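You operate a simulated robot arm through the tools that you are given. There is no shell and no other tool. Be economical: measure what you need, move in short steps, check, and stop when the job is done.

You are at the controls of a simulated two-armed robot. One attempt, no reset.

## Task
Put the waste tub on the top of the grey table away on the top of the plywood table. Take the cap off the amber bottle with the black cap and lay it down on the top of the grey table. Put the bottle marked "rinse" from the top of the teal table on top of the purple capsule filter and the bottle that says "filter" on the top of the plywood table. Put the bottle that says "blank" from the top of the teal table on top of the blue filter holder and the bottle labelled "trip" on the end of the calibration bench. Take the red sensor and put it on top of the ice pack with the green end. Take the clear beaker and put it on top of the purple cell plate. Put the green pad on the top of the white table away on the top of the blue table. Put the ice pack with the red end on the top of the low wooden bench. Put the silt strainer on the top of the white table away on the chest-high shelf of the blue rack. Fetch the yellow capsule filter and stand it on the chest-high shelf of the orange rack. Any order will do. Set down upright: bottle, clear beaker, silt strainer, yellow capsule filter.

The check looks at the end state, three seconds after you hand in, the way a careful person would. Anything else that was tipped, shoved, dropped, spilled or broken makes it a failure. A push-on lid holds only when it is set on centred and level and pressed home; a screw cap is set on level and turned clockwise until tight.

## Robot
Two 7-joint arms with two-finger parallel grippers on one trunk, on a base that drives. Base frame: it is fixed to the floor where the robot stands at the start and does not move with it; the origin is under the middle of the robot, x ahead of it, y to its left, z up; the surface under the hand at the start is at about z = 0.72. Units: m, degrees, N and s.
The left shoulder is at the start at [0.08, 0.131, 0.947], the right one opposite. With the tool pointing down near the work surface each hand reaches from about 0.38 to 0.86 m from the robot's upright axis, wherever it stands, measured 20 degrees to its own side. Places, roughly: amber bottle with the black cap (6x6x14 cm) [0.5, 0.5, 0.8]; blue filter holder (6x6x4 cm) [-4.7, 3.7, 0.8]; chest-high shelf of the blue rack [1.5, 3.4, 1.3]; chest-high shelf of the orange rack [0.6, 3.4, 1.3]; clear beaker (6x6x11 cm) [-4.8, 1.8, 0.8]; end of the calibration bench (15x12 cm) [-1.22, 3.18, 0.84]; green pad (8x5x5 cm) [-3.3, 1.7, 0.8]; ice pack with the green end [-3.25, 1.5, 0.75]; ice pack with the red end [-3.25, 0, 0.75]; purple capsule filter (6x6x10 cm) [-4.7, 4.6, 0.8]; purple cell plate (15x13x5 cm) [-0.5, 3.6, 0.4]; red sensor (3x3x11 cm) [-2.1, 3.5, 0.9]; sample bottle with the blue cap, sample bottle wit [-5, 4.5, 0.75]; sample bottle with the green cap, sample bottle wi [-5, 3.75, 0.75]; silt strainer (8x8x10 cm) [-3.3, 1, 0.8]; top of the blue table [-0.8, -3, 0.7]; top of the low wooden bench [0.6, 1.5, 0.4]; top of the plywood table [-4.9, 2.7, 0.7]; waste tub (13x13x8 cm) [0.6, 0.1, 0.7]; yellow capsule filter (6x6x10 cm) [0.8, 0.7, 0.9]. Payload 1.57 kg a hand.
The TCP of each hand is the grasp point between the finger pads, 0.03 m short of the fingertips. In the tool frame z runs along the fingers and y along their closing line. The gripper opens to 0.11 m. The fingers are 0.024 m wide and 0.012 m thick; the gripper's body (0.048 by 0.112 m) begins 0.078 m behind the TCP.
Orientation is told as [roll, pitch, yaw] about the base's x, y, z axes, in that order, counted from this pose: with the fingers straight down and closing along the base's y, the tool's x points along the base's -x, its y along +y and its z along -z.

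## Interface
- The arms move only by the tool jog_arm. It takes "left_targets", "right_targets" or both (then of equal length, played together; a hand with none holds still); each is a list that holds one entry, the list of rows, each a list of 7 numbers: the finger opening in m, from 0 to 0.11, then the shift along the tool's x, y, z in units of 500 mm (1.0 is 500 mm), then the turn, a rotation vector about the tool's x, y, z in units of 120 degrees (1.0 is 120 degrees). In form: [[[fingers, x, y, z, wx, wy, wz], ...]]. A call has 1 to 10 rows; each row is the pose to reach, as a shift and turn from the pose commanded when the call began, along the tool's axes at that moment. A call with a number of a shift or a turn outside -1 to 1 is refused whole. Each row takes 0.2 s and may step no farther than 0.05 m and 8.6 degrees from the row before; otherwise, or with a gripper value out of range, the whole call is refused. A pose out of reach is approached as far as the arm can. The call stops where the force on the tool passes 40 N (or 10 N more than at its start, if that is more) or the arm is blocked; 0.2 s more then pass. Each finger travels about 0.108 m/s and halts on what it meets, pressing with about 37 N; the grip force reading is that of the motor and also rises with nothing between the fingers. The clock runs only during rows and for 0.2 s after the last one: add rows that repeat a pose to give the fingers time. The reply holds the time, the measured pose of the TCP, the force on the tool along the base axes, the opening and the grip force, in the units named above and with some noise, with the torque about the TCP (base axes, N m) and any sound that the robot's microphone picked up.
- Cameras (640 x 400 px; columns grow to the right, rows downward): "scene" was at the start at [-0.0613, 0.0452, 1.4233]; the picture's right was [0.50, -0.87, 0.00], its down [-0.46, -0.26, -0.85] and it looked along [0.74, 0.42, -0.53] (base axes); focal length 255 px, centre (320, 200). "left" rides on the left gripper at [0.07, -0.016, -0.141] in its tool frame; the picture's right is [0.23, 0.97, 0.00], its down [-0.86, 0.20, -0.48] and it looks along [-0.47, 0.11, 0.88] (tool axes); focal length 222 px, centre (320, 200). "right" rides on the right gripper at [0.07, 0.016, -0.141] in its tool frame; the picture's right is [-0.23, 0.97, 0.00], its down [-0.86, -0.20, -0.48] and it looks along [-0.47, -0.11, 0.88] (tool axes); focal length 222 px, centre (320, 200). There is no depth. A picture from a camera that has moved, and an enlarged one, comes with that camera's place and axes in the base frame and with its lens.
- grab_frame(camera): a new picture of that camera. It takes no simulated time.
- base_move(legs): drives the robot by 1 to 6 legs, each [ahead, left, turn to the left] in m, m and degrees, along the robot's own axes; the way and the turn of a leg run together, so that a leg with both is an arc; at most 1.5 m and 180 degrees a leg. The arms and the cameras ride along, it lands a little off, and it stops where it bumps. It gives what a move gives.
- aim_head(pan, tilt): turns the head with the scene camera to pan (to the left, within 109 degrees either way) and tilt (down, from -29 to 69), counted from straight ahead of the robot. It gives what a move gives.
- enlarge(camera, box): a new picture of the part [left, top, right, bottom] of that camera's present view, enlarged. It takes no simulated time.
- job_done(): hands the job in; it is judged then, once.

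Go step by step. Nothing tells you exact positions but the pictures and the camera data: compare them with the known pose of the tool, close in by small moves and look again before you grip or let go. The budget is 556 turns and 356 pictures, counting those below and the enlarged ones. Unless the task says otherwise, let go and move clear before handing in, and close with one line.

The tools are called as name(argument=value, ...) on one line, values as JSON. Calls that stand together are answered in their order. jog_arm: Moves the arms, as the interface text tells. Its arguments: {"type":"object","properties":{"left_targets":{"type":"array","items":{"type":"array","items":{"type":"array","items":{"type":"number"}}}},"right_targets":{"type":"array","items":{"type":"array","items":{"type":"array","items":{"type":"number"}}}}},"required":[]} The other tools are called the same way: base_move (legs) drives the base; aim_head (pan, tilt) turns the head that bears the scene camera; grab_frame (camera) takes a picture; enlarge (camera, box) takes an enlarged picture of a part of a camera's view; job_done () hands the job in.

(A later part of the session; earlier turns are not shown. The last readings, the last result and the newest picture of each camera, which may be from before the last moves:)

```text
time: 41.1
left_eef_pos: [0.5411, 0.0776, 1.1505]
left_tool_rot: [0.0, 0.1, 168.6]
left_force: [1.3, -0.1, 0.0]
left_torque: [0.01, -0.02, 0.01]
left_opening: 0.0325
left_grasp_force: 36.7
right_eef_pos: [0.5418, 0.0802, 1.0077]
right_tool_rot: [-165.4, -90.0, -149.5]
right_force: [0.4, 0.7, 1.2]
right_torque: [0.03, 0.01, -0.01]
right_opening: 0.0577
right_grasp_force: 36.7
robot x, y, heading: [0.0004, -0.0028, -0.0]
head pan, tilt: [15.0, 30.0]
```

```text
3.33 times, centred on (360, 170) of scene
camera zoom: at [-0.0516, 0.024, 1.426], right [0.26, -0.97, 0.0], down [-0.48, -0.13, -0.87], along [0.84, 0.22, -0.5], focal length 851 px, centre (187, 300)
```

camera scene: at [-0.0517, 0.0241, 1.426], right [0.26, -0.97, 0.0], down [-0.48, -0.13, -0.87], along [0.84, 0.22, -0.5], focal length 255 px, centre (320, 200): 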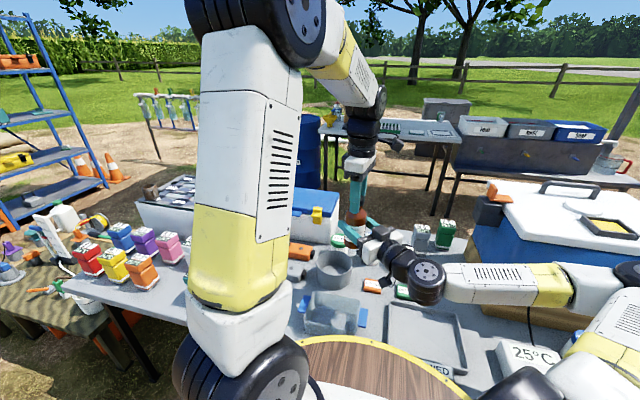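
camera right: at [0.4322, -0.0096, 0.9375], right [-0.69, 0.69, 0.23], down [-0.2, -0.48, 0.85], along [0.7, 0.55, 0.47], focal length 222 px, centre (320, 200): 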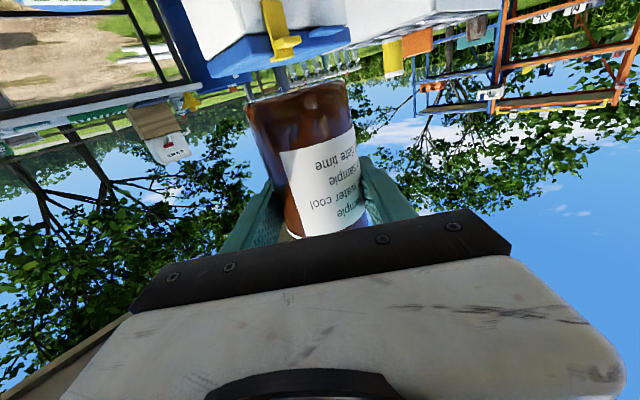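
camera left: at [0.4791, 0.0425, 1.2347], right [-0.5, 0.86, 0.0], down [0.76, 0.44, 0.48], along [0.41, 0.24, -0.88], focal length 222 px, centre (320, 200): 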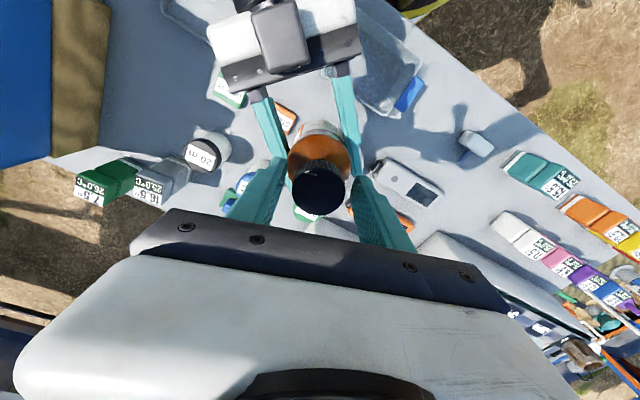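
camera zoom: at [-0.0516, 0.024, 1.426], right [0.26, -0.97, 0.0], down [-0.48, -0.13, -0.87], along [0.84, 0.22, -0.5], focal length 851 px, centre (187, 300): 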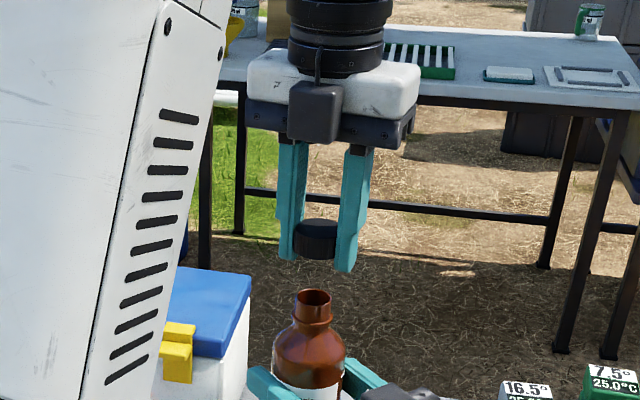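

The cap is off. Now I rotate the left hand back and carry the cap to a free spot near [0.477, 0.475].

jog_arm(left_targets=[[[0.03, 0, 0, -0.01, 0, 0, 0.07], [0.03, 0, 0, -0.02, 0, 0, 0.14], [0.03, 0, 0, -0.03, 0, 0, 0.21], [0.03, 0, 0, -0.04, 0, 0, 0.28], [0.03, 0, 0, -0.05, 0, 0, 0.35], [0.03, 0, 0, -0.06, 0, 0, 0.42], [0.03, 0, 0, -0.07, 0, 0, 0.49], [0.03, 0, 0, -0.08, 0, 0, 0.56], [0.03, 0, 0, -0.09, 0, 0, 0.63], [0.03, 0, 0, -0.1, 0, 0, 0.7]]])

jog_arm(left_targets=[[[0.03, 0, 0, 0, 0, 0, 0.07], [0.03, 0, 0, 0, 0, 0, 0.14], [0.03, 0, 0, 0, 0, 0, 0.21], [0.03, 0, 0, 0, 0, 0, 0.28], [0.03, 0, 0, 0, 0, 0, 0.35], [0.03, 0, 0, 0, 0, 0, 0.42], [0.03, 0, 0, 0, 0, 0, 0.49], [0.03, 0, 0, 0, 0, 0, 0.56], [0.03, 0, 0, 0, 0, 0, 0.63], [0.03, 0, 0, 0, 0, 0, 0.705]]])

jog_arm(left_targets=[[[0.03, 0.01, 0.09, 0, 0, 0, 0], [0.03, 0.02, 0.18, 0.0, 0, 0, 0], [0.03, 0.03, 0.27, 0.0, 0, 0, 0], [0.03, 0.05, 0.36, 0.0, 0, 0, 0], [0.03, 0.07, 0.44, 0.0, 0, 0, 0], [0.03, 0.09, 0.52, 0.03, 0, 0, 0], [0.03, 0.11, 0.6, 0.06, 0, 0, 0], [0.03, 0.12, 0.68, 0.09, 0, 0, 0], [0.03, 0.13, 0.75, 0.13, 0, 0, 0], [0.03, 0.13, 0.79, 0.2, 0, 0, 0]]])

grab_frame(camera="left")

```text
time: 43.4
left_eef_pos: [0.5414, 0.078, 1.2004]
left_tool_rot: [0.0, 0.0, 84.3]
left_force: [-0.2, -0.7, -0.2]
left_torque: [-0.02, 0.03, -0.02]
left_opening: 0.0325
left_grasp_force: 37.2
right_eef_pos: [0.5437, 0.0787, 1.0076]
right_tool_rot: [-163.2, -90.0, -151.8]
right_force: [0.2, 0.5, 0.0]
right_torque: [0.02, -0.01, 0.02]
right_opening: 0.0576
right_grasp_force: 37.2
robot x, y, heading: [0.0022, -0.0011, -0.2]
head pan, tilt: [15.0, 30.0]
```

```text
refused: row 10 steps farther than a row can; nothing moved
```

```text
time: 45.5
left_eef_pos: [0.144, 0.047, 1.1121]
left_tool_rot: [0.1, -0.1, 84.5]
left_force: [-0.3, -0.5, -0.1]
left_torque: [0.03, 0.0, -0.03]
left_opening: 0.0323
left_grasp_force: 36.9
left hand out of reach, approached as far as the arm can: row 10
right_eef_pos: [0.5433, 0.0793, 1.0082]
right_tool_rot: [-162.2, -90.0, -152.7]
right_force: [-0.3, 0.9, 0.6]
right_torque: [-0.01, -0.02, 0.01]
right_opening: 0.0577
right_grasp_force: 36.9
robot x, y, heading: [0.0045, -0.0029, -0.1]
head pan, tilt: [15.0, 30.0]
```

```text
326 pictures are left
camera left: at [0.1524, -0.0246, 1.2535], right [-0.99, -0.13, 0.0], down [-0.12, 0.87, 0.48], along [-0.06, 0.48, -0.88], focal length 222 px, centre (320, 200)
```

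left: 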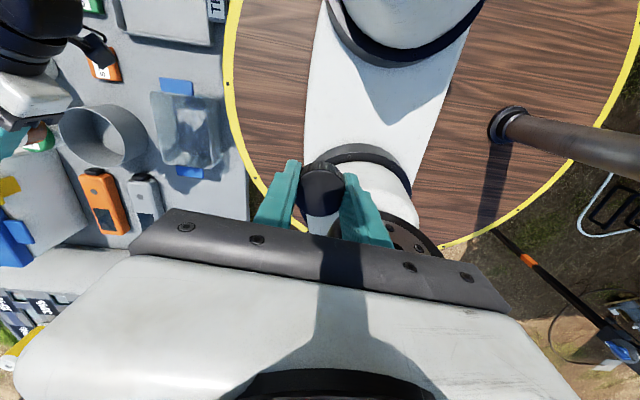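

jog_arm(left_targets=[[[0.03, -0.02, -0.08, -0.04, 0, 0, 0], [0.03, -0.1, -0.12, -0.08, 0, 0, 0.07], [0.03, -0.19, -0.15, -0.12, 0, 0, 0.14], [0.03, -0.28, -0.18, -0.15, 0, 0, 0.21], [0.03, -0.37, -0.21, -0.18, 0, 0, 0.28], [0.03, -0.46, -0.24, -0.18, 0, 0, 0.35], [0.03, -0.55, -0.27, -0.18, 0, 0, 0.42], [0.03, -0.64, -0.3, -0.18, 0, 0, 0.49], [0.03, -0.72, -0.32, -0.18, 0, 0, 0.56], [0.03, -0.76, -0.342, -0.18, 0, 0, 0.63]]])

```text
refused: row 3 steps farther than a row can; nothing moved
```

jog_arm(left_targets=[[[0.03, -0.02, -0.06, -0.04, 0, 0, 0], [0.03, -0.09, -0.1, -0.07, 0, 0, 0.07], [0.03, -0.17, -0.13, -0.1, 0, 0, 0.14], [0.03, -0.25, -0.16, -0.13, 0, 0, 0.21], [0.03, -0.33, -0.19, -0.16, 0, 0, 0.28], [0.03, -0.41, -0.22, -0.18, 0, 0, 0.35], [0.03, -0.5, -0.25, -0.18, 0, 0, 0.42], [0.03, -0.58, -0.28, -0.18, 0, 0, 0.49], [0.03, -0.66, -0.31, -0.18, 0, 0, 0.56], [0.03, -0.74, -0.342, -0.18, 0, 0, 0.63]]])

```text
time: 47.8
left_eef_pos: [0.3494, 0.3979, 1.1996]
left_tool_rot: [0.0, 0.0, 8.8]
left_force: [-1.0, -0.8, -0.3]
left_torque: [0.06, -0.08, -0.03]
left_opening: 0.0325
left_grasp_force: 36.4
right_eef_pos: [0.5431, 0.0782, 1.0085]
right_tool_rot: [-160.8, -89.9, -154.0]
right_force: [-1.0, 0.5, -0.2]
right_torque: [0.02, 0.02, 0.01]
right_opening: 0.0579
right_grasp_force: 37.5
robot x, y, heading: [0.0007, 0.0004, -0.3]
head pan, tilt: [15.0, 30.0]
```

jog_arm(left_targets=[[[0.03, -0.04, 0.016, 0.07, 0, 0, 0.02], [0.03, -0.08, 0.032, 0.15, 0, 0, 0.04], [0.03, -0.12, 0.048, 0.23, 0, 0, 0.06], [0.03, -0.16, 0.065, 0.31, 0, 0, 0.073], [0.03, -0.2, 0.08, 0.39, 0, 0, 0.073], [0.03, -0.24, 0.097, 0.47, 0, 0, 0.073], [0.03, -0.276, 0.113, 0.54, 0, 0, 0.073]]])

grab_frame(camera="left")

```text
time: 49.4
left_eef_pos: [0.478, 0.4759, 0.932]
left_tool_rot: [0.0, 0.0, 0.1]
left_force: [1.1, 0.0, 0.4]
left_torque: [0.03, -0.02, -0.01]
left_opening: 0.0322
left_grasp_force: 37.2
right_eef_pos: [0.5421, 0.0799, 1.0069]
right_tool_rot: [-162.8, -89.9, -152.0]
right_force: [-0.5, -0.8, -0.1]
right_torque: [0.04, 0.01, 0.03]
right_opening: 0.0576
right_grasp_force: 37.2
robot x, y, heading: [-0.0016, -0.0028, 0.1]
head pan, tilt: [15.0, 30.0]
```

```text
325 pictures are left
camera left: at [0.4073, 0.4589, 1.0737], right [-0.23, 0.97, 0.0], down [0.85, 0.2, 0.48], along [0.47, 0.11, -0.88], focal length 222 px, centre (320, 200)
```

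left: 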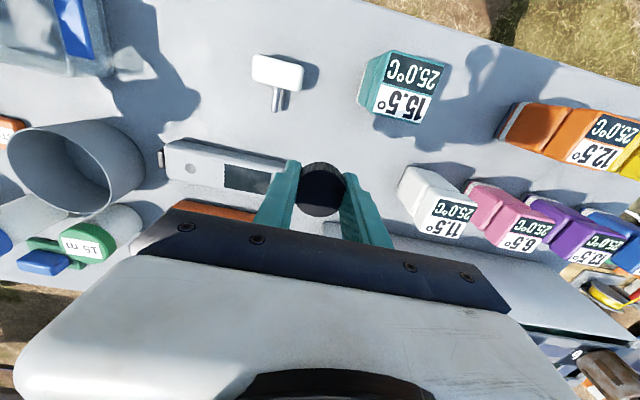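

jog_arm(left_targets=[[[0.03, 0, 0, 0.09, 0, 0, 0], [0.03, 0, 0, 0.18, 0, 0, 0], [0.03, 0, 0, 0.27, 0, 0, 0], [0.03, 0, 0, 0.33, 0, 0, 0], [0.03, 0, 0, 0.35, 0, 0, 0]]])

grab_frame(camera="left")

```text
time: 50.5
left_eef_pos: [0.4788, 0.4776, 0.7544]
left_tool_rot: [0.0, 0.1, 0.1]
left_force: [0.8, 0.6, -0.2]
left_torque: [0.01, -0.02, -0.04]
left_opening: 0.0324
left_grasp_force: 36.6
right_eef_pos: [0.5437, 0.0791, 1.0072]
right_tool_rot: [-158.2, -89.9, -156.7]
right_force: [0.2, 0.4, 0.0]
right_torque: [0.0, -0.02, -0.01]
right_opening: 0.0577
right_grasp_force: 37.2
robot x, y, heading: [-0.0005, 0.0019, -0.2]
head pan, tilt: [15.0, 30.0]
```

```text
324 pictures are left
camera left: at [0.4085, 0.4602, 0.8974], right [-0.23, 0.97, 0.0], down [0.85, 0.2, 0.48], along [0.47, 0.11, -0.88], focal length 222 px, centre (320, 200)
```

left: 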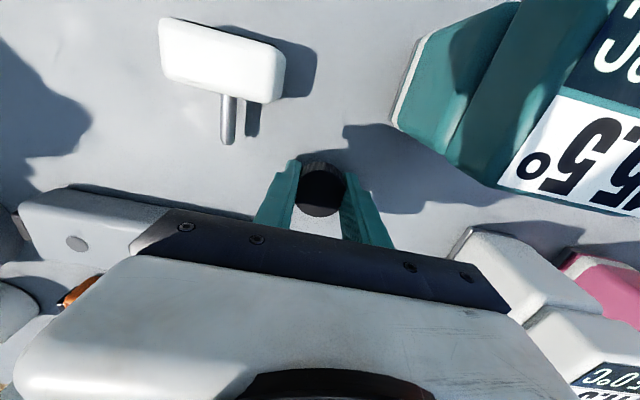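

Still just above the table; I lower gently until contact, then release.

jog_arm(left_targets=[[[0.03, 0, 0, 0.004, 0, 0, 0], [0.03, 0, 0, 0.008, 0, 0, 0], [0.03, 0, 0, 0.011, 0, 0, 0]]])

```text
time: 51.4
left_eef_pos: [0.478, 0.4778, 0.75]
left_tool_rot: [0.1, 0.0, 0.1]
left_force: [-0.4, 0.0, -0.1]
left_torque: [-0.01, 0.0, -0.01]
left_opening: 0.0322
left_grasp_force: 36.9
right_eef_pos: [0.5443, 0.0784, 1.0079]
right_tool_rot: [-154.3, -89.9, -160.5]
right_force: [0.6, 0.7, 0.4]
right_torque: [-0.02, -0.01, 0.0]
right_opening: 0.0577
right_grasp_force: 37.1
robot x, y, heading: [0.0007, 0.0013, 0.1]
head pan, tilt: [15.0, 30.0]
```

jog_arm(left_targets=[[[0.03, 0, 0, 0.004, 0, 0, 0], [0.03, 0, 0, 0.008, 0, 0, 0], [0.03, 0, 0, 0.012, 0, 0, 0], [0.03, 0, 0, 0.016, 0, 0, 0]]])

```text
time: 52.0
left_eef_pos: [0.479, 0.4783, 0.75]
left_tool_rot: [0.0, -0.1, 0.1]
left_force: [-4.9, -3.2, 15.1]
left_torque: [-0.41, 0.25, -0.15]
left_opening: 0.0325
left_grasp_force: 36.7
right_eef_pos: [0.5427, 0.0781, 1.0074]
right_tool_rot: [94.1, -90.0, -48.7]
right_force: [0.5, 0.3, 0.4]
right_torque: [0.02, 0.03, 0.03]
right_opening: 0.058
right_grasp_force: 37.1
robot x, y, heading: [0.0011, -0.0016, -0.1]
head pan, tilt: [15.0, 30.0]
stopped in row 2 (left hand): the force on the tool passed its limit at 46 N (the readings are from after the stop); the commanded pose is now the measured one
```

jog_arm(left_targets=[[[0.035, 0, 0, -0.001, 0, 0, 0], [0.05, 0, 0, -0.002, 0, 0, 0], [0.055, 0, 0, -0.002, 0, 0, 0], [0.055, 0, 0, -0.06, 0, 0, 0], [0.055, 0, 0, -0.15, 0, 0, 0], [0.055, 0, 0, -0.24, 0, 0, 0]]])

grab_frame(camera="left")

```text
time: 53.4
left_eef_pos: [0.4806, 0.477, 0.8687]
left_tool_rot: [0.0, 0.1, 0.1]
left_force: [0.0, 0.7, -0.4]
left_torque: [-0.06, 0.02, -0.01]
left_opening: 0.0551
left_grasp_force: 0.1
right_eef_pos: [0.5443, 0.0798, 1.0073]
right_tool_rot: [-119.7, -90.0, 164.8]
right_force: [0.9, -0.3, -0.5]
right_torque: [-0.01, -0.03, 0.0]
right_opening: 0.0576
right_grasp_force: 37.1
robot x, y, heading: [-0.0028, -0.0003, 0.1]
head pan, tilt: [15.0, 30.0]
```

```text
323 pictures are left
camera left: at [0.4103, 0.4605, 1.0103], right [-0.23, 0.97, 0.0], down [0.85, 0.2, 0.48], along [0.47, 0.11, -0.88], focal length 222 px, centre (320, 200)
```

left: 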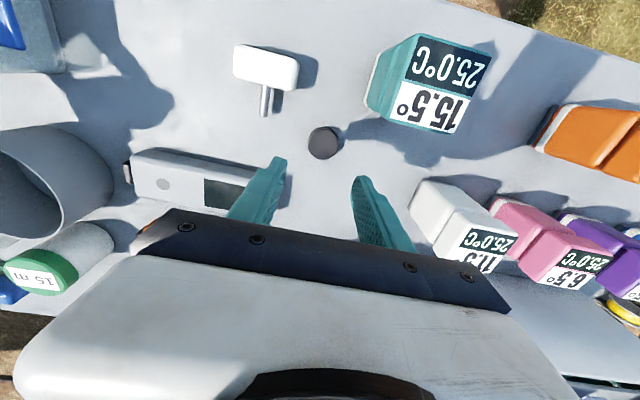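

jog_arm(left_targets=[[[0.08, 0, 0, -0.09, 0, 0, 0], [0.08, 0, 0, -0.18, 0, 0, 0], [0.08, 0, 0, -0.27, 0, 0, 0], [0.08, 0, 0, -0.36, 0, 0, 0], [0.08, 0, -0.04, -0.44, 0, 0, 0], [0.08, -0.02, -0.08, -0.52, 0, 0, 0], [0.08, -0.03, -0.14, -0.59, 0, 0, 0], [0.08, -0.04, -0.2, -0.66, 0, 0, 0], [0.08, -0.05, -0.29, -0.66, 0, 0, 0], [0.08, -0.06, -0.38, -0.66, 0, 0, 0]]])

```text
time: 55.5
left_eef_pos: [0.5068, 0.2876, 1.198]
left_tool_rot: [0.2, 0.0, 0.3]
left_force: [0.7, 0.9, -0.3]
left_torque: [-0.05, 0.01, 0.01]
left_opening: 0.08
left_grasp_force: 0.1
right_eef_pos: [0.5432, 0.0801, 1.006]
right_tool_rot: [-126.8, -89.9, 172.1]
right_force: [-0.4, 0.0, 1.0]
right_torque: [0.04, -0.01, -0.03]
right_opening: 0.0577
right_grasp_force: 37.5
robot x, y, heading: [-0.0005, -0.0032, -0.1]
head pan, tilt: [15.0, 30.0]
```

jog_arm(left_targets=[[[0.08, -0.015, -0.09, 0, 0, 0, 0], [0.08, -0.03, -0.18, 0, 0, 0, 0], [0.08, -0.045, -0.27, 0, 0, 0, 0], [0.08, -0.06, -0.35, 0.0, 0, 0, 0], [0.08, -0.072, -0.416, 0.04, 0, 0, 0], [0.08, -0.072, -0.416, 0.09, 0, 0, 0]]])

grab_frame(camera="left")

```text
time: 57.0
left_eef_pos: [0.5463, 0.0786, 1.1523]
left_tool_rot: [0.1, -0.1, 0.2]
left_force: [1.0, -0.3, -0.6]
left_torque: [0.01, -0.02, 0.0]
left_opening: 0.0797
left_grasp_force: 0.1
right_eef_pos: [0.5435, 0.0795, 1.009]
right_tool_rot: [-160.2, -90.0, -154.7]
right_force: [0.4, -0.3, -1.4]
right_torque: [0.01, 0.0, 0.01]
right_opening: 0.0579
right_grasp_force: 36.7
robot x, y, heading: [-0.0003, 0.0003, -0.1]
head pan, tilt: [15.0, 30.0]
```

```text
322 pictures are left
camera left: at [0.4756, 0.0615, 1.2943], right [-0.23, 0.97, 0.0], down [0.85, 0.2, 0.48], along [0.47, 0.11, -0.88], focal length 222 px, centre (320, 200)
```

left: 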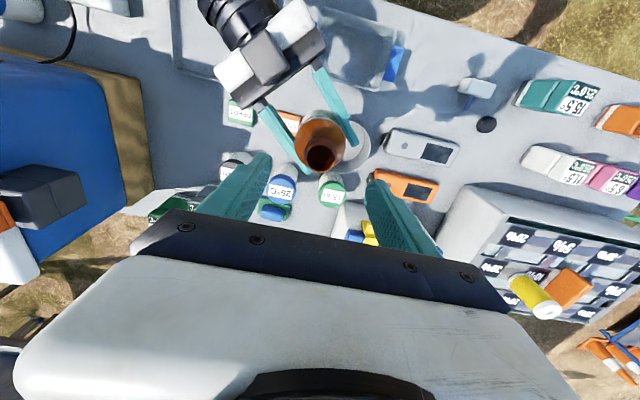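

jog_arm(left_targets=[[[0.08, 0.004, 0, 0.08, 0, 0, 0], [0.08, 0.004, 0, 0.14, 0, 0, 0], [0.08, 0.004, 0, 0.166, 0, 0, 0], [0.06, 0.004, 0, 0.166, 0, 0, 0], [0.045, 0.004, 0, 0.166, 0, 0, 0], [0.045, 0.004, 0, 0.166, 0, 0, 0]]])

```text
time: 58.4
left_eef_pos: [0.5429, 0.0793, 1.07]
left_tool_rot: [0.0, 0.0, 0.0]
left_force: [-4.4, -13.9, 0.9]
left_torque: [-0.26, -0.22, 0.0]
left_opening: 0.0594
left_grasp_force: 37.3
right_eef_pos: [0.5431, 0.0797, 1.0078]
right_tool_rot: [-172.3, -90.0, -142.4]
right_force: [4.6, 12.9, 1.0]
right_torque: [-0.61, 0.51, 0.04]
right_opening: 0.0576
right_grasp_force: 36.0
robot x, y, heading: [0.0006, 0.0041, 0.2]
head pan, tilt: [15.0, 30.0]
```

jog_arm(right_targets=[[[0.08, 0, 0, 0, 0, 0, 0], [0.11, 0, 0, 0, 0, 0, 0], [0.11, 0, 0, 0, 0, 0, 0], [0.11, 0, 0, -0.06, 0, 0, 0], [0.11, 0, 0, -0.12, 0, 0, 0], [0.11, 0, 0, -0.18, 0, 0, 0]]])

grab_frame(camera="right")

```text
time: 59.8
left_eef_pos: [0.5442, 0.0797, 1.0709]
left_tool_rot: [0.1, -0.1, 0.1]
left_force: [0.2, 0.6, 0.0]
left_torque: [0.0, -0.02, 0.0]
left_opening: 0.0596
left_grasp_force: 37.2
right_eef_pos: [0.5218, 0.0205, 0.9926]
right_tool_rot: [172.5, -89.9, -127.1]
right_force: [-0.6, 0.3, 1.0]
right_torque: [0.01, -0.03, 0.0]
right_opening: 0.1095
right_grasp_force: 0.0
right hand out of reach, approached as far as the arm can: row 5, 6
robot x, y, heading: [0.0014, -0.0035, -0.0]
head pan, tilt: [15.0, 30.0]
```

```text
321 pictures are left
camera right: at [0.4107, -0.0673, 0.9226], right [-0.69, 0.69, 0.23], down [-0.2, -0.48, 0.85], along [0.69, 0.55, 0.47], focal length 222 px, centre (320, 200)
```

right: 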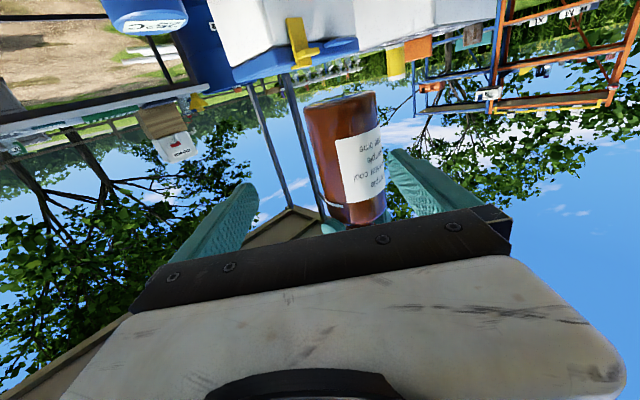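

jog_arm(left_targets=[[[0.045, -0.05, 0.05, -0.02, 0, 0, 0], [0.045, -0.1, 0.1, -0.05, 0, 0, 0], [0.045, -0.13, 0.16, -0.08, 0, 0, 0], [0.045, -0.13, 0.24, -0.08, 0, 0, 0]]])

grab_frame(camera="left")

grab_frame(camera="scene")

```text
time: 60.8
left_eef_pos: [0.6102, 0.1982, 1.1109]
left_tool_rot: [0.2, 0.0, 0.1]
left_force: [0.2, -0.4, -3.4]
left_torque: [0.03, -0.03, 0.02]
left_opening: 0.0591
left_grasp_force: 36.8
right_eef_pos: [0.5222, 0.0205, 0.9923]
right_tool_rot: [179.8, -89.9, -134.5]
right_force: [-0.3, -1.0, 0.9]
right_torque: [0.0, 0.02, 0.03]
right_opening: 0.1099
right_grasp_force: 0.0
robot x, y, heading: [0.0001, -0.0002, -0.0]
head pan, tilt: [15.0, 30.0]
```

```text
320 pictures are left
camera left: at [0.5399, 0.1821, 1.2519], right [-0.23, 0.97, 0.0], down [0.85, 0.2, 0.48], along [0.47, 0.11, -0.88], focal length 222 px, centre (320, 200)
```

left: 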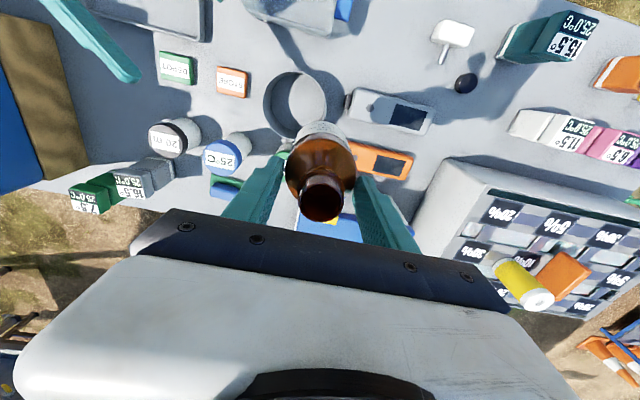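

```text
319 pictures are left
camera scene: at [-0.0517, 0.0237, 1.426], right [0.26, -0.97, 0.0], down [-0.48, -0.13, -0.87], along [0.84, 0.22, -0.5], focal length 255 px, centre (320, 200)
```

scene: 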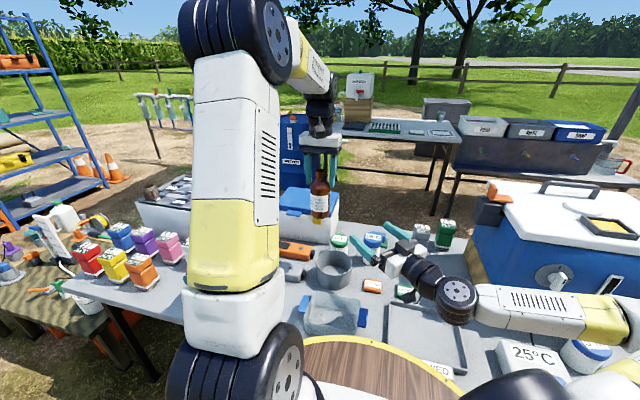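

jog_arm(left_targets=[[[0.045, 0.02, 0.08, 0, 0, 0, 0], [0.045, 0.04, 0.17, 0, 0, 0, 0], [0.045, 0.06, 0.26, 0, 0, 0, 0], [0.045, 0.08, 0.35, 0, 0, 0, 0], [0.045, 0.1, 0.43, 0, 0, 0, 0], [0.045, 0.12, 0.51, 0.0, 0, 0, 0], [0.045, 0.14, 0.59, 0.0, 0, 0, 0], [0.045, 0.144, 0.652, 0.03, 0, 0, 0], [0.045, 0.144, 0.652, 0.12, 0, 0, 0], [0.045, 0.144, 0.652, 0.2, 0, 0, 0]]])

grab_frame(camera="left")

```text
time: 63.0
left_eef_pos: [0.5358, 0.5246, 1.0087]
left_tool_rot: [0.1, -0.1, 0.0]
left_force: [-0.8, 1.3, -3.3]
left_torque: [0.05, -0.02, -0.01]
left_opening: 0.0592
left_grasp_force: 37.3
right_eef_pos: [0.5214, 0.0202, 0.9931]
right_tool_rot: [-166.7, -89.9, -148.1]
right_force: [-0.8, -0.1, -0.7]
right_torque: [0.01, -0.02, -0.03]
right_opening: 0.11
right_grasp_force: 0.0
robot x, y, heading: [0.0002, 0.003, 0.2]
head pan, tilt: [15.0, 30.0]
```

```text
318 pictures are left
camera left: at [0.4638, 0.5076, 1.1512], right [-0.23, 0.97, 0.0], down [0.85, 0.2, 0.48], along [0.47, 0.11, -0.88], focal length 222 px, centre (320, 200)
```

left: 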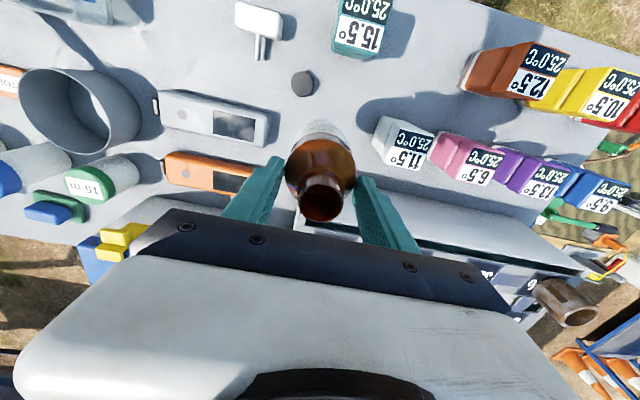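

jog_arm(left_targets=[[[0.045, 0, 0, 0.09, 0, 0, 0], [0.045, 0, 0, 0.18, 0, 0, 0], [0.045, 0, 0, 0.26, 0, 0, 0], [0.045, 0, 0, 0.3, 0, 0, 0], [0.045, 0, 0, 0.306, 0, 0, 0], [0.045, 0, 0, 0.312, 0, 0, 0], [0.045, 0, 0, 0.316, 0, 0, 0], [0.045, 0, 0, 0.32, 0, 0, 0], [0.045, 0, 0, 0.324, 0, 0, 0], [0.045, 0, 0, 0.328, 0, 0, 0]]])

grab_frame(camera="left")

```text
time: 65.2
left_eef_pos: [0.5368, 0.5262, 0.8498]
left_tool_rot: [0.2, -0.3, 0.0]
left_force: [-2.9, 0.9, 21.2]
left_torque: [-0.08, 0.1, -0.02]
left_opening: 0.0595
left_grasp_force: 37.2
right_eef_pos: [0.5216, 0.0204, 0.9937]
right_tool_rot: [-169.0, -89.8, -145.7]
right_force: [0.2, 0.3, -0.1]
right_torque: [-0.02, 0.01, -0.01]
right_opening: 0.1099
right_grasp_force: 0.1
robot x, y, heading: [0.0008, -0.0006, -0.1]
head pan, tilt: [15.0, 30.0]
```

```text
317 pictures are left
camera left: at [0.4652, 0.5091, 0.9908], right [-0.23, 0.97, 0.0], down [0.85, 0.2, 0.48], along [0.47, 0.11, -0.88], focal length 222 px, centre (320, 200)
```

left: 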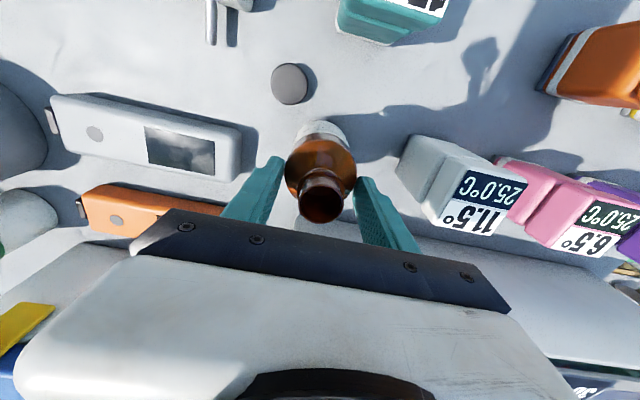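

Contact made (21 N), standing where it was before. Release and rise.

jog_arm(left_targets=[[[0.05, 0, 0, -0.004, 0, 0, 0], [0.075, 0, 0, -0.004, 0, 0, 0], [0.08, 0, 0, -0.004, 0, 0, 0], [0.08, 0, 0, -0.06, 0, 0, 0], [0.08, 0, 0, -0.14, 0, 0, 0], [0.08, 0, 0, -0.23, 0, 0, 0], [0.08, 0, 0, -0.32, 0, 0, 0], [0.08, 0, 0, -0.41, 0, 0, 0], [0.08, 0, 0, -0.5, 0, 0, 0]]])

grab_frame(camera="left")

```text
time: 67.2
left_eef_pos: [0.5359, 0.5237, 1.0955]
left_tool_rot: [0.0, 0.0, 0.1]
left_force: [1.2, 0.3, 0.0]
left_torque: [0.0, 0.02, -0.01]
left_opening: 0.0801
left_grasp_force: 0.1
right_eef_pos: [0.5209, 0.0207, 0.9914]
right_tool_rot: [-164.2, -89.9, -150.5]
right_force: [0.1, -0.2, -0.3]
right_torque: [-0.03, 0.03, -0.01]
right_opening: 0.1099
right_grasp_force: 0.0
robot x, y, heading: [0.0011, -0.0015, -0.0]
head pan, tilt: [15.0, 30.0]
```

```text
316 pictures are left
camera left: at [0.4649, 0.5067, 1.2376], right [-0.23, 0.97, 0.0], down [0.85, 0.2, 0.48], along [0.47, 0.11, -0.88], focal length 222 px, centre (320, 200)
```

left: 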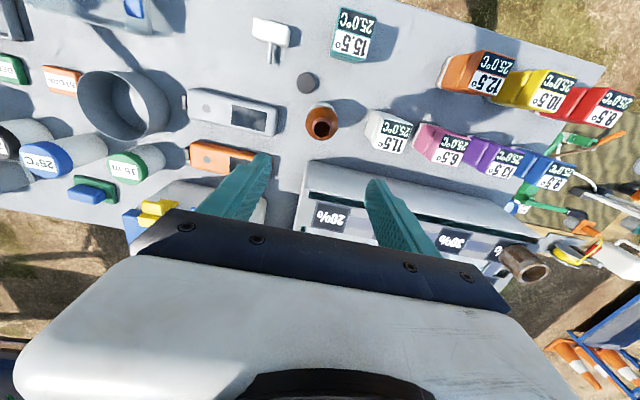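

jog_arm(right_targets=[[[0.11, -0.08, 0, -0.02, 0, 0, 0], [0.11, -0.16, -0.02, -0.04, 0.0245, 0.059, 0.0245], [0.11, -0.2, -0.04, -0.08, 0.049, 0.118, 0.049], [0.11, -0.2, -0.06, -0.12, 0.0735, 0.177, 0.0735], [0.11, -0.2, -0.08, -0.16, 0.098, 0.236, 0.098], [0.11, -0.2, -0.1, -0.2, 0.1225, 0.295, 0.1225], [0.11, -0.2, -0.12, -0.24, 0.147, 0.354, 0.147], [0.11, -0.2, -0.14, -0.28, 0.1715, 0.413, 0.1715], [0.11, -0.2, -0.14, -0.31, 0.196, 0.472, 0.196], [0.11, -0.2, -0.14, -0.34, 0.2205, 0.531, 0.2205]]])

jog_arm(right_targets=[[[0.11, 0, 0, 0, 0.0245, 0.059, 0.0245], [0.11, 0, 0, 0, 0.049, 0.118, 0.049], [0.11, 0, 0, 0, 0.073, 0.177, 0.073]]])

grab_frame(camera="right")

```text
time: 69.3
left_eef_pos: [0.5354, 0.5237, 1.0952]
left_tool_rot: [0.1, 0.1, 0.1]
left_force: [-0.3, 0.0, 0.2]
left_torque: [0.02, -0.05, 0.01]
left_opening: 0.08
left_grasp_force: 0.0
right_eef_pos: [0.4504, -0.1496, 1.0921]
right_tool_rot: [7.5, -21.5, 7.4]
right_force: [-1.0, 0.1, -0.3]
right_torque: [0.02, -0.01, 0.03]
right_opening: 0.1103
right_grasp_force: 0.0
right hand out of reach, approached as far as the arm can: row 1, 2, 3, 4, 5
robot x, y, heading: [-0.0031, -0.0002, 0.1]
head pan, tilt: [15.0, 30.0]
```

```text
time: 70.2
left_eef_pos: [0.5354, 0.5236, 1.0953]
left_tool_rot: [0.1, 0.0, 0.1]
left_force: [0.3, 0.0, -0.3]
left_torque: [0.02, -0.05, 0.01]
left_opening: 0.0802
left_grasp_force: 0.1
right_eef_pos: [0.4511, -0.1488, 1.0929]
right_tool_rot: [0.0, 0.1, 0.0]
right_force: [-0.2, 0.0, 0.3]
right_torque: [0.02, 0.0, -0.01]
right_opening: 0.1098
right_grasp_force: 0.0
robot x, y, heading: [-0.0021, -0.0038, 0.1]
head pan, tilt: [15.0, 30.0]
```

```text
315 pictures are left
camera right: at [0.3819, -0.1327, 1.2345], right [0.23, 0.97, 0.0], down [0.86, -0.2, 0.48], along [0.46, -0.11, -0.88], focal length 222 px, centre (320, 200)
```

right: 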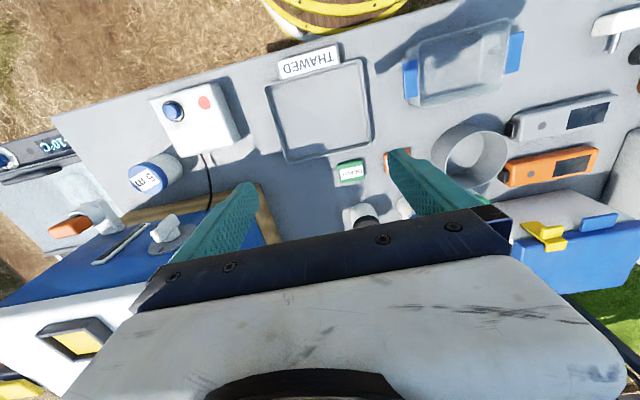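

jog_arm(right_targets=[[[0.09, -0.01, 0.06, 0, 0, 0, -0.07], [0.09, -0.02, 0.12, 0, 0, 0, -0.14], [0.09, -0.03, 0.18, 0, 0, 0, -0.21], [0.09, -0.05, 0.24, 0.0, 0, 0, -0.28], [0.09, -0.06, 0.3, 0.03, 0, 0, -0.35], [0.09, -0.07, 0.36, 0.06, 0, 0, -0.42], [0.09, -0.08, 0.42, 0.1, 0, 0, -0.49], [0.09, -0.09, 0.48, 0.14, 0, 0, -0.56], [0.09, -0.1, 0.54, 0.18, 0, 0, -0.63], [0.09, -0.11, 0.584, 0.22, 0, 0, -0.7]]])

jog_arm(right_targets=[[[0.07, 0, 0, 0.03, 0, 0, -0.05], [0.07, 0, 0, 0.06, 0, 0, -0.05]]])

grab_frame(camera="right")

```text
time: 72.3
left_eef_pos: [0.5365, 0.5238, 1.0962]
left_tool_rot: [0.0, 0.0, 0.0]
left_force: [-0.2, 0.2, 0.3]
left_torque: [0.04, 0.0, 0.01]
left_opening: 0.08
left_grasp_force: 0.0
right_eef_pos: [0.5085, 0.1435, 0.9816]
right_tool_rot: [0.0, -0.2, 84.2]
right_force: [-0.3, 0.0, -0.2]
right_torque: [0.02, -0.02, 0.01]
right_opening: 0.0901
right_grasp_force: 0.0
robot x, y, heading: [0.0036, -0.0013, 0.0]
head pan, tilt: [15.0, 30.0]
```

```text
time: 73.0
left_eef_pos: [0.5353, 0.5238, 1.0971]
left_tool_rot: [0.0, 0.0, 0.0]
left_force: [-0.4, -0.8, 0.1]
left_torque: [0.01, -0.03, 0.0]
left_opening: 0.0801
left_grasp_force: 0.0
right_eef_pos: [0.507, 0.1423, 0.9528]
right_tool_rot: [-0.1, 0.0, 90.2]
right_force: [-0.4, -0.1, -0.6]
right_torque: [0.0, 0.02, 0.0]
right_opening: 0.0702
right_grasp_force: 0.2
robot x, y, heading: [0.0013, -0.0026, 0.0]
head pan, tilt: [15.0, 30.0]
```

```text
314 pictures are left
camera right: at [0.4912, 0.0738, 1.0943], right [-0.97, 0.22, 0.0], down [0.2, 0.86, 0.48], along [0.11, 0.47, -0.88], focal length 222 px, centre (320, 200)
```

right: 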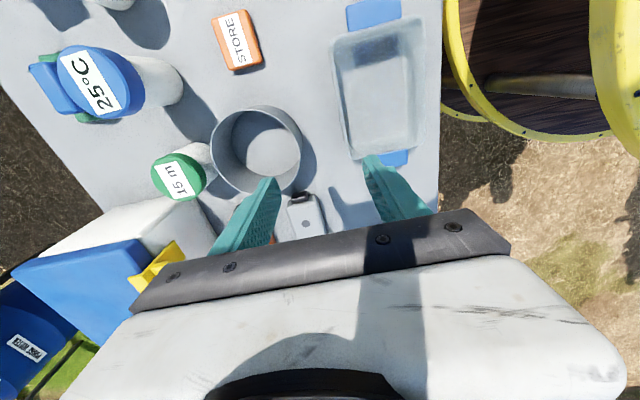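

jog_arm(right_targets=[[[0.05, 0, -0.062, 0.06, 0, 0, 0], [0.05, 0, -0.062, 0.15, 0, 0, 0], [0.05, 0, -0.062, 0.22, 0, 0, 0]]])

grab_frame(camera="right")

```text
time: 73.8
left_eef_pos: [0.5355, 0.5231, 1.0967]
left_tool_rot: [0.1, 0.0, 0.1]
left_force: [0.0, 0.1, 0.9]
left_torque: [0.02, 0.0, 0.0]
left_opening: 0.08
left_grasp_force: 0.1
right_eef_pos: [0.5364, 0.1447, 0.8458]
right_tool_rot: [0.1, 0.0, 90.2]
right_force: [0.6, 0.6, -0.4]
right_torque: [0.07, 0.0, -0.01]
right_opening: 0.0501
right_grasp_force: 0.1
robot x, y, heading: [-0.0016, 0.0008, 0.0]
head pan, tilt: [15.0, 30.0]
```

```text
313 pictures are left
camera right: at [0.5211, 0.0753, 0.9868], right [-0.97, 0.23, 0.0], down [0.2, 0.86, 0.48], along [0.11, 0.47, -0.88], focal length 222 px, centre (320, 200)
```

right: 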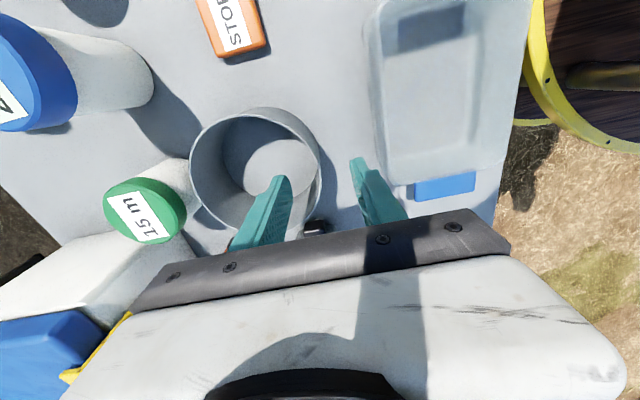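

jog_arm(right_targets=[[[0.05, 0, 0, 0.06, 0, 0, 0], [0.05, 0, 0, 0.11, 0, 0, 0], [0.02, 0, 0, 0.11, 0, 0, 0], [0.0, 0, 0, 0.11, 0, 0, 0], [0.0, 0, 0, 0.11, 0, 0, 0]]])

grab_frame(camera="right")

```text
time: 75.0
left_eef_pos: [0.5358, 0.5233, 1.0956]
left_tool_rot: [0.1, -0.2, 0.1]
left_force: [0.0, 0.3, -0.4]
left_torque: [0.0, 0.01, 0.01]
left_opening: 0.0799
left_grasp_force: 0.1
right_eef_pos: [0.5374, 0.1437, 0.7918]
right_tool_rot: [0.0, 0.0, 90.1]
right_force: [-0.5, -1.4, 6.0]
right_torque: [-0.24, -0.82, -0.23]
right_opening: 0.0028
right_grasp_force: 24.0
robot x, y, heading: [0.0003, -0.0033, 0.1]
head pan, tilt: [15.0, 30.0]
```

```text
312 pictures are left
camera right: at [0.5207, 0.0748, 0.9315], right [-0.97, 0.23, 0.0], down [0.2, 0.86, 0.48], along [0.11, 0.47, -0.88], focal length 222 px, centre (320, 200)
```

right: 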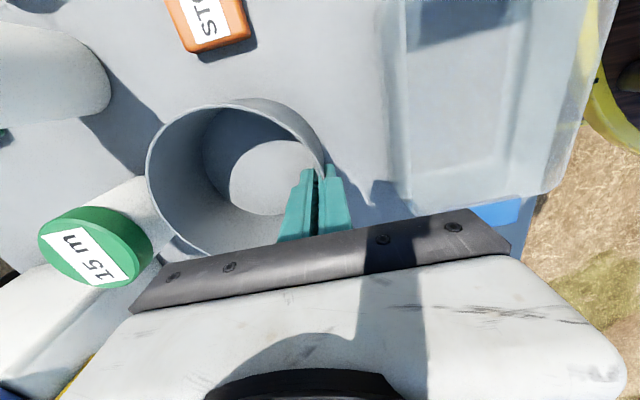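

jog_arm(right_targets=[[[0.0, 0, 0, -0.04, 0, 0, 0], [0.0, 0, 0, -0.12, 0, 0, 0], [0.0, 0, 0, -0.2, 0, 0, 0], [0.0, 0, 0, -0.29, 0, 0, 0], [0.0, 0, 0, -0.38, 0, 0, 0], [0.0, 0, 0, -0.47, 0, 0, 0], [0.0, 0, 0, -0.56, 0, 0, 0]]])

grab_frame(camera="right")

grab_frame(camera="scene")

```text
time: 76.5
left_eef_pos: [0.5361, 0.524, 1.0953]
left_tool_rot: [0.1, 0.0, 0.0]
left_force: [0.5, 1.1, -1.3]
left_torque: [0.01, -0.01, -0.03]
left_opening: 0.0799
left_grasp_force: 0.0
right_eef_pos: [0.5385, 0.1451, 1.0696]
right_tool_rot: [0.0, 0.0, 90.1]
right_force: [0.3, -0.1, -1.5]
right_torque: [0.02, 0.08, -0.02]
right_opening: 0.0024
right_grasp_force: 24.0
robot x, y, heading: [0.0026, 0.0003, -0.1]
head pan, tilt: [15.0, 30.0]
```

```text
311 pictures are left
camera right: at [0.5225, 0.0746, 1.2102], right [-0.97, 0.22, 0.0], down [0.2, 0.86, 0.48], along [0.11, 0.47, -0.88], focal length 222 px, centre (320, 200)
```

right: 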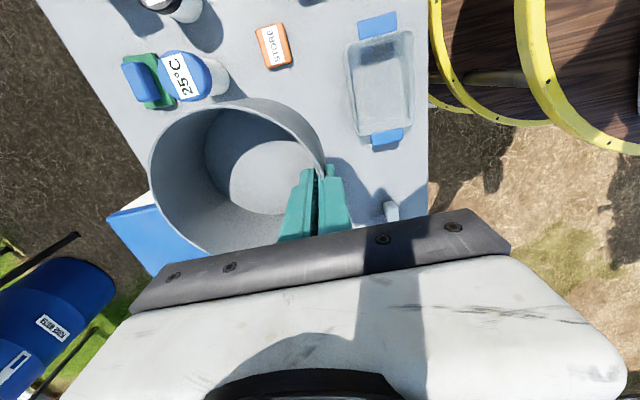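

```text
310 pictures are left
camera scene: at [-0.0515, 0.0243, 1.426], right [0.26, -0.97, 0.0], down [-0.48, -0.13, -0.87], along [0.84, 0.22, -0.5], focal length 255 px, centre (320, 200)
```

scene: 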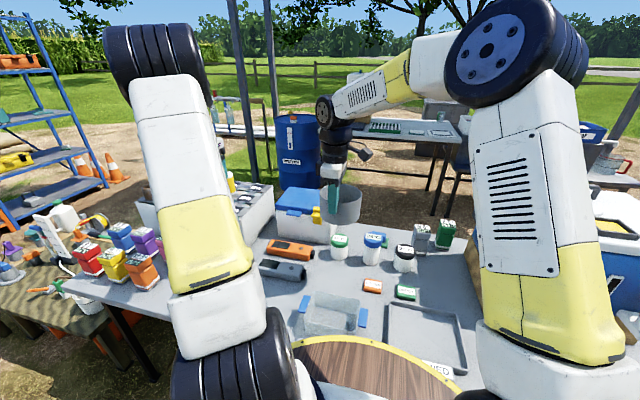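

jog_arm(right_targets=[[[0.0, 0.09, 0.02, -0.01, 0, 0, 0], [0.0, 0.18, 0.04, -0.03, 0, 0, 0], [0.0, 0.27, 0.06, -0.05, 0, 0, 0], [0.0, 0.36, 0.08, -0.07, 0, 0, 0], [0.0, 0.45, 0.11, -0.09, 0, 0, 0], [0.0, 0.53, 0.14, -0.1, 0, 0, 0], [0.0, 0.6, 0.16, -0.1, 0, 0, 0]]], left_targets=[[[0.08, 0.02, -0.02, -0.03, 0, 0, 0], [0.08, 0.04, -0.04, -0.06, 0, 0, 0], [0.08, 0.06, -0.06, -0.09, 0, 0, 0], [0.08, 0.08, -0.08, -0.12, 0, 0, 0], [0.08, 0.1, -0.1, -0.15, 0, 0, 0], [0.08, 0.12, -0.12, -0.18, 0, 0, 0], [0.08, 0.14, -0.14, -0.2, 0, 0, 0]]])

base_move(legs=[[0, 0.4, 0]])

aim_head(pan=0, tilt=30)

grab_frame(camera="scene")

grab_frame(camera="left")

```text
time: 78.2
left_eef_pos: [0.4655, 0.4558, 1.1973]
left_tool_rot: [0.1, 0.0, 0.1]
left_force: [0.7, 0.0, -0.7]
left_torque: [-0.04, -0.01, 0.01]
left_opening: 0.0801
left_grasp_force: 0.0
right_eef_pos: [0.4595, -0.156, 1.1184]
right_tool_rot: [0.0, -0.1, 90.1]
right_force: [0.9, -0.7, -1.3]
right_torque: [-0.01, 0.06, -0.01]
right_opening: 0.0023
right_grasp_force: 23.7
robot x, y, heading: [0.0038, 0.0044, 0.2]
head pan, tilt: [15.0, 30.0]
```

```text
time: 80.6
left_eef_pos: [0.4677, 0.8542, 1.1972]
left_tool_rot: [0.0, -0.1, -0.1]
left_force: [-0.5, -1.3, 0.2]
left_torque: [-0.01, -0.02, -0.04]
left_opening: 0.08
left_grasp_force: 0.1
right_eef_pos: [0.4602, 0.2427, 1.1175]
right_tool_rot: [0.0, 0.0, 90.0]
right_force: [-0.3, -0.3, -0.6]
right_torque: [0.04, 0.05, 0.01]
right_opening: 0.0023
right_grasp_force: 23.9
robot x, y, heading: [0.0011, 0.4039, 0.1]
head pan, tilt: [15.0, 30.0]
```

```text
time: 81.4
left_eef_pos: [0.4686, 0.8541, 1.1964]
left_tool_rot: [0.1, -0.1, -0.1]
left_force: [0.0, 1.0, -1.3]
left_torque: [0.03, 0.02, -0.03]
left_opening: 0.08
left_grasp_force: 0.0
right_eef_pos: [0.459, 0.2417, 1.1179]
right_tool_rot: [0.0, -0.1, 89.9]
right_force: [-0.2, 0.0, -1.5]
right_torque: [0.02, 0.07, 0.0]
right_opening: 0.0023
right_grasp_force: 24.4
robot x, y, heading: [0.0043, 0.4015, -0.3]
head pan, tilt: [0.0, 30.0]
```

```text
309 pictures are left
camera scene: at [-0.048, 0.4015, 1.426], right [0.0, -1.0, 0.0], down [-0.5, 0.0, -0.87], along [0.87, 0.0, -0.5], focal length 255 px, centre (320, 200)
```

scene: 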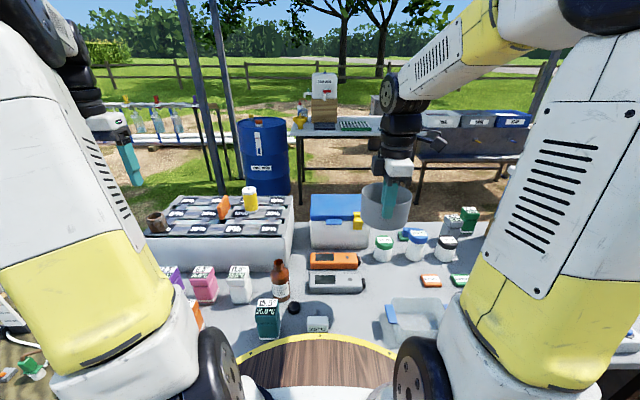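

```text
308 pictures are left
camera left: at [0.3974, 0.8372, 1.3383], right [-0.23, 0.97, 0.0], down [0.86, 0.2, 0.48], along [0.47, 0.11, -0.88], focal length 222 px, centre (320, 200)
```

left: 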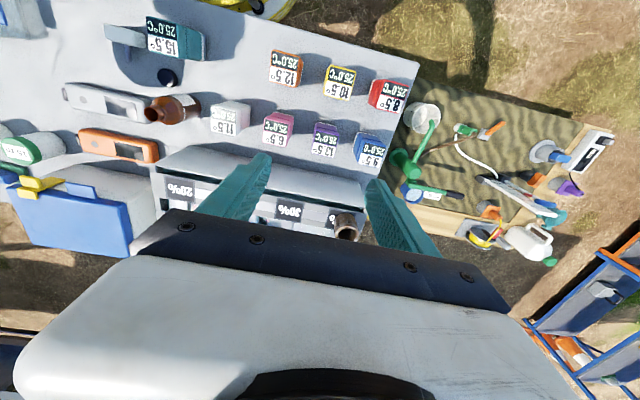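

jog_arm(left_targets=[[[0.085, -0.07, -0.04, 0, 0, 0, 0], [0.085, -0.14, -0.08, 0, 0, 0, 0], [0.085, -0.22, -0.12, 0, 0, 0, 0], [0.085, -0.3, -0.16, 0, 0, 0, 0], [0.085, -0.38, -0.2, 0, 0, 0, 0], [0.085, -0.45, -0.25, 0.03, 0, 0, 0], [0.085, -0.52, -0.3, 0.06, 0, 0, 0], [0.085, -0.59, -0.34, 0.1, 0, 0, 0], [0.085, -0.64, -0.36, 0.13, 0, 0, 0]]])

grab_frame(camera="left")

grab_frame(camera="scene")

```text
time: 83.4
left_eef_pos: [0.7641, 0.6711, 1.1201]
left_tool_rot: [0.1, -0.2, -0.1]
left_force: [0.7, 0.5, -0.3]
left_torque: [0.01, -0.01, 0.0]
left_opening: 0.0849
left_grasp_force: 0.1
left hand out of reach, approached as far as the arm can: row 8, 9
right_eef_pos: [0.4597, 0.2427, 1.118]
right_tool_rot: [0.0, 0.0, 89.9]
right_force: [-0.3, 0.1, -0.1]
right_torque: [0.02, 0.03, -0.01]
right_opening: 0.0023
right_grasp_force: 24.4
robot x, y, heading: [-0.0005, 0.4046, -0.6]
head pan, tilt: [0.0, 30.0]
```

```text
307 pictures are left
camera left: at [0.6929, 0.6545, 1.2626], right [-0.23, 0.97, 0.0], down [0.85, 0.2, 0.48], along [0.47, 0.11, -0.88], focal length 222 px, centre (320, 200)
```

left: 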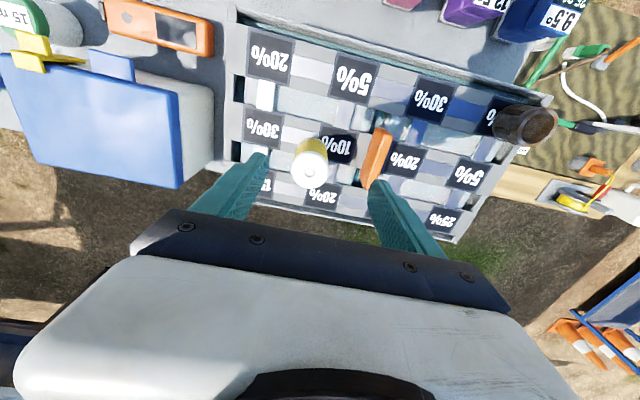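

```text
306 pictures are left
camera scene: at [-0.0481, 0.4015, 1.426], right [0.0, -1.0, 0.0], down [-0.5, 0.0, -0.87], along [0.87, 0.0, -0.5], focal length 255 px, centre (320, 200)
```

scene: 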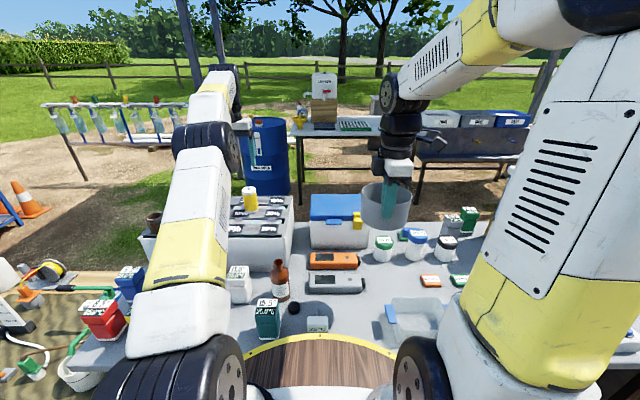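

jog_arm(left_targets=[[[0.085, 0, -0.006, 0.08, 0, 0, 0], [0.085, 0, -0.006, 0.17, 0, 0, 0], [0.085, 0, -0.006, 0.26, 0, 0, 0]]])

grab_frame(camera="left")

```text
time: 84.2
left_eef_pos: [0.7647, 0.6671, 0.9933]
left_tool_rot: [0.1, -0.1, -0.2]
left_force: [-0.3, -0.3, 0.2]
left_torque: [0.0, -0.01, -0.03]
left_opening: 0.085
left_grasp_force: 0.0
right_eef_pos: [0.4586, 0.2417, 1.1173]
right_tool_rot: [0.1, 0.0, 89.9]
right_force: [-0.6, -1.2, -1.7]
right_torque: [0.03, 0.06, -0.01]
right_opening: 0.0025
right_grasp_force: 23.5
robot x, y, heading: [0.0014, 0.3986, 0.1]
head pan, tilt: [0.0, 30.0]
```

```text
305 pictures are left
camera left: at [0.6931, 0.6491, 1.1341], right [-0.23, 0.97, 0.0], down [0.85, 0.2, 0.48], along [0.47, 0.11, -0.88], focal length 222 px, centre (320, 200)
```

left: 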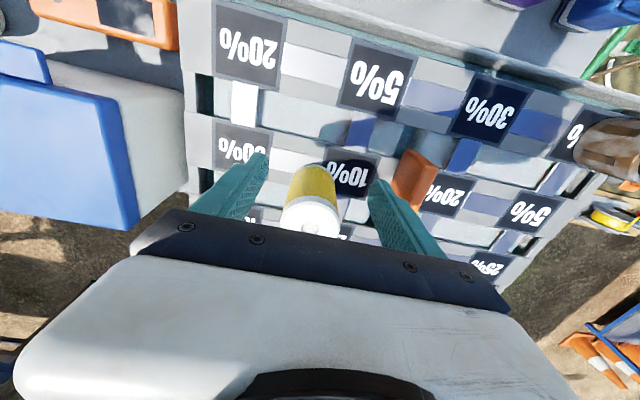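

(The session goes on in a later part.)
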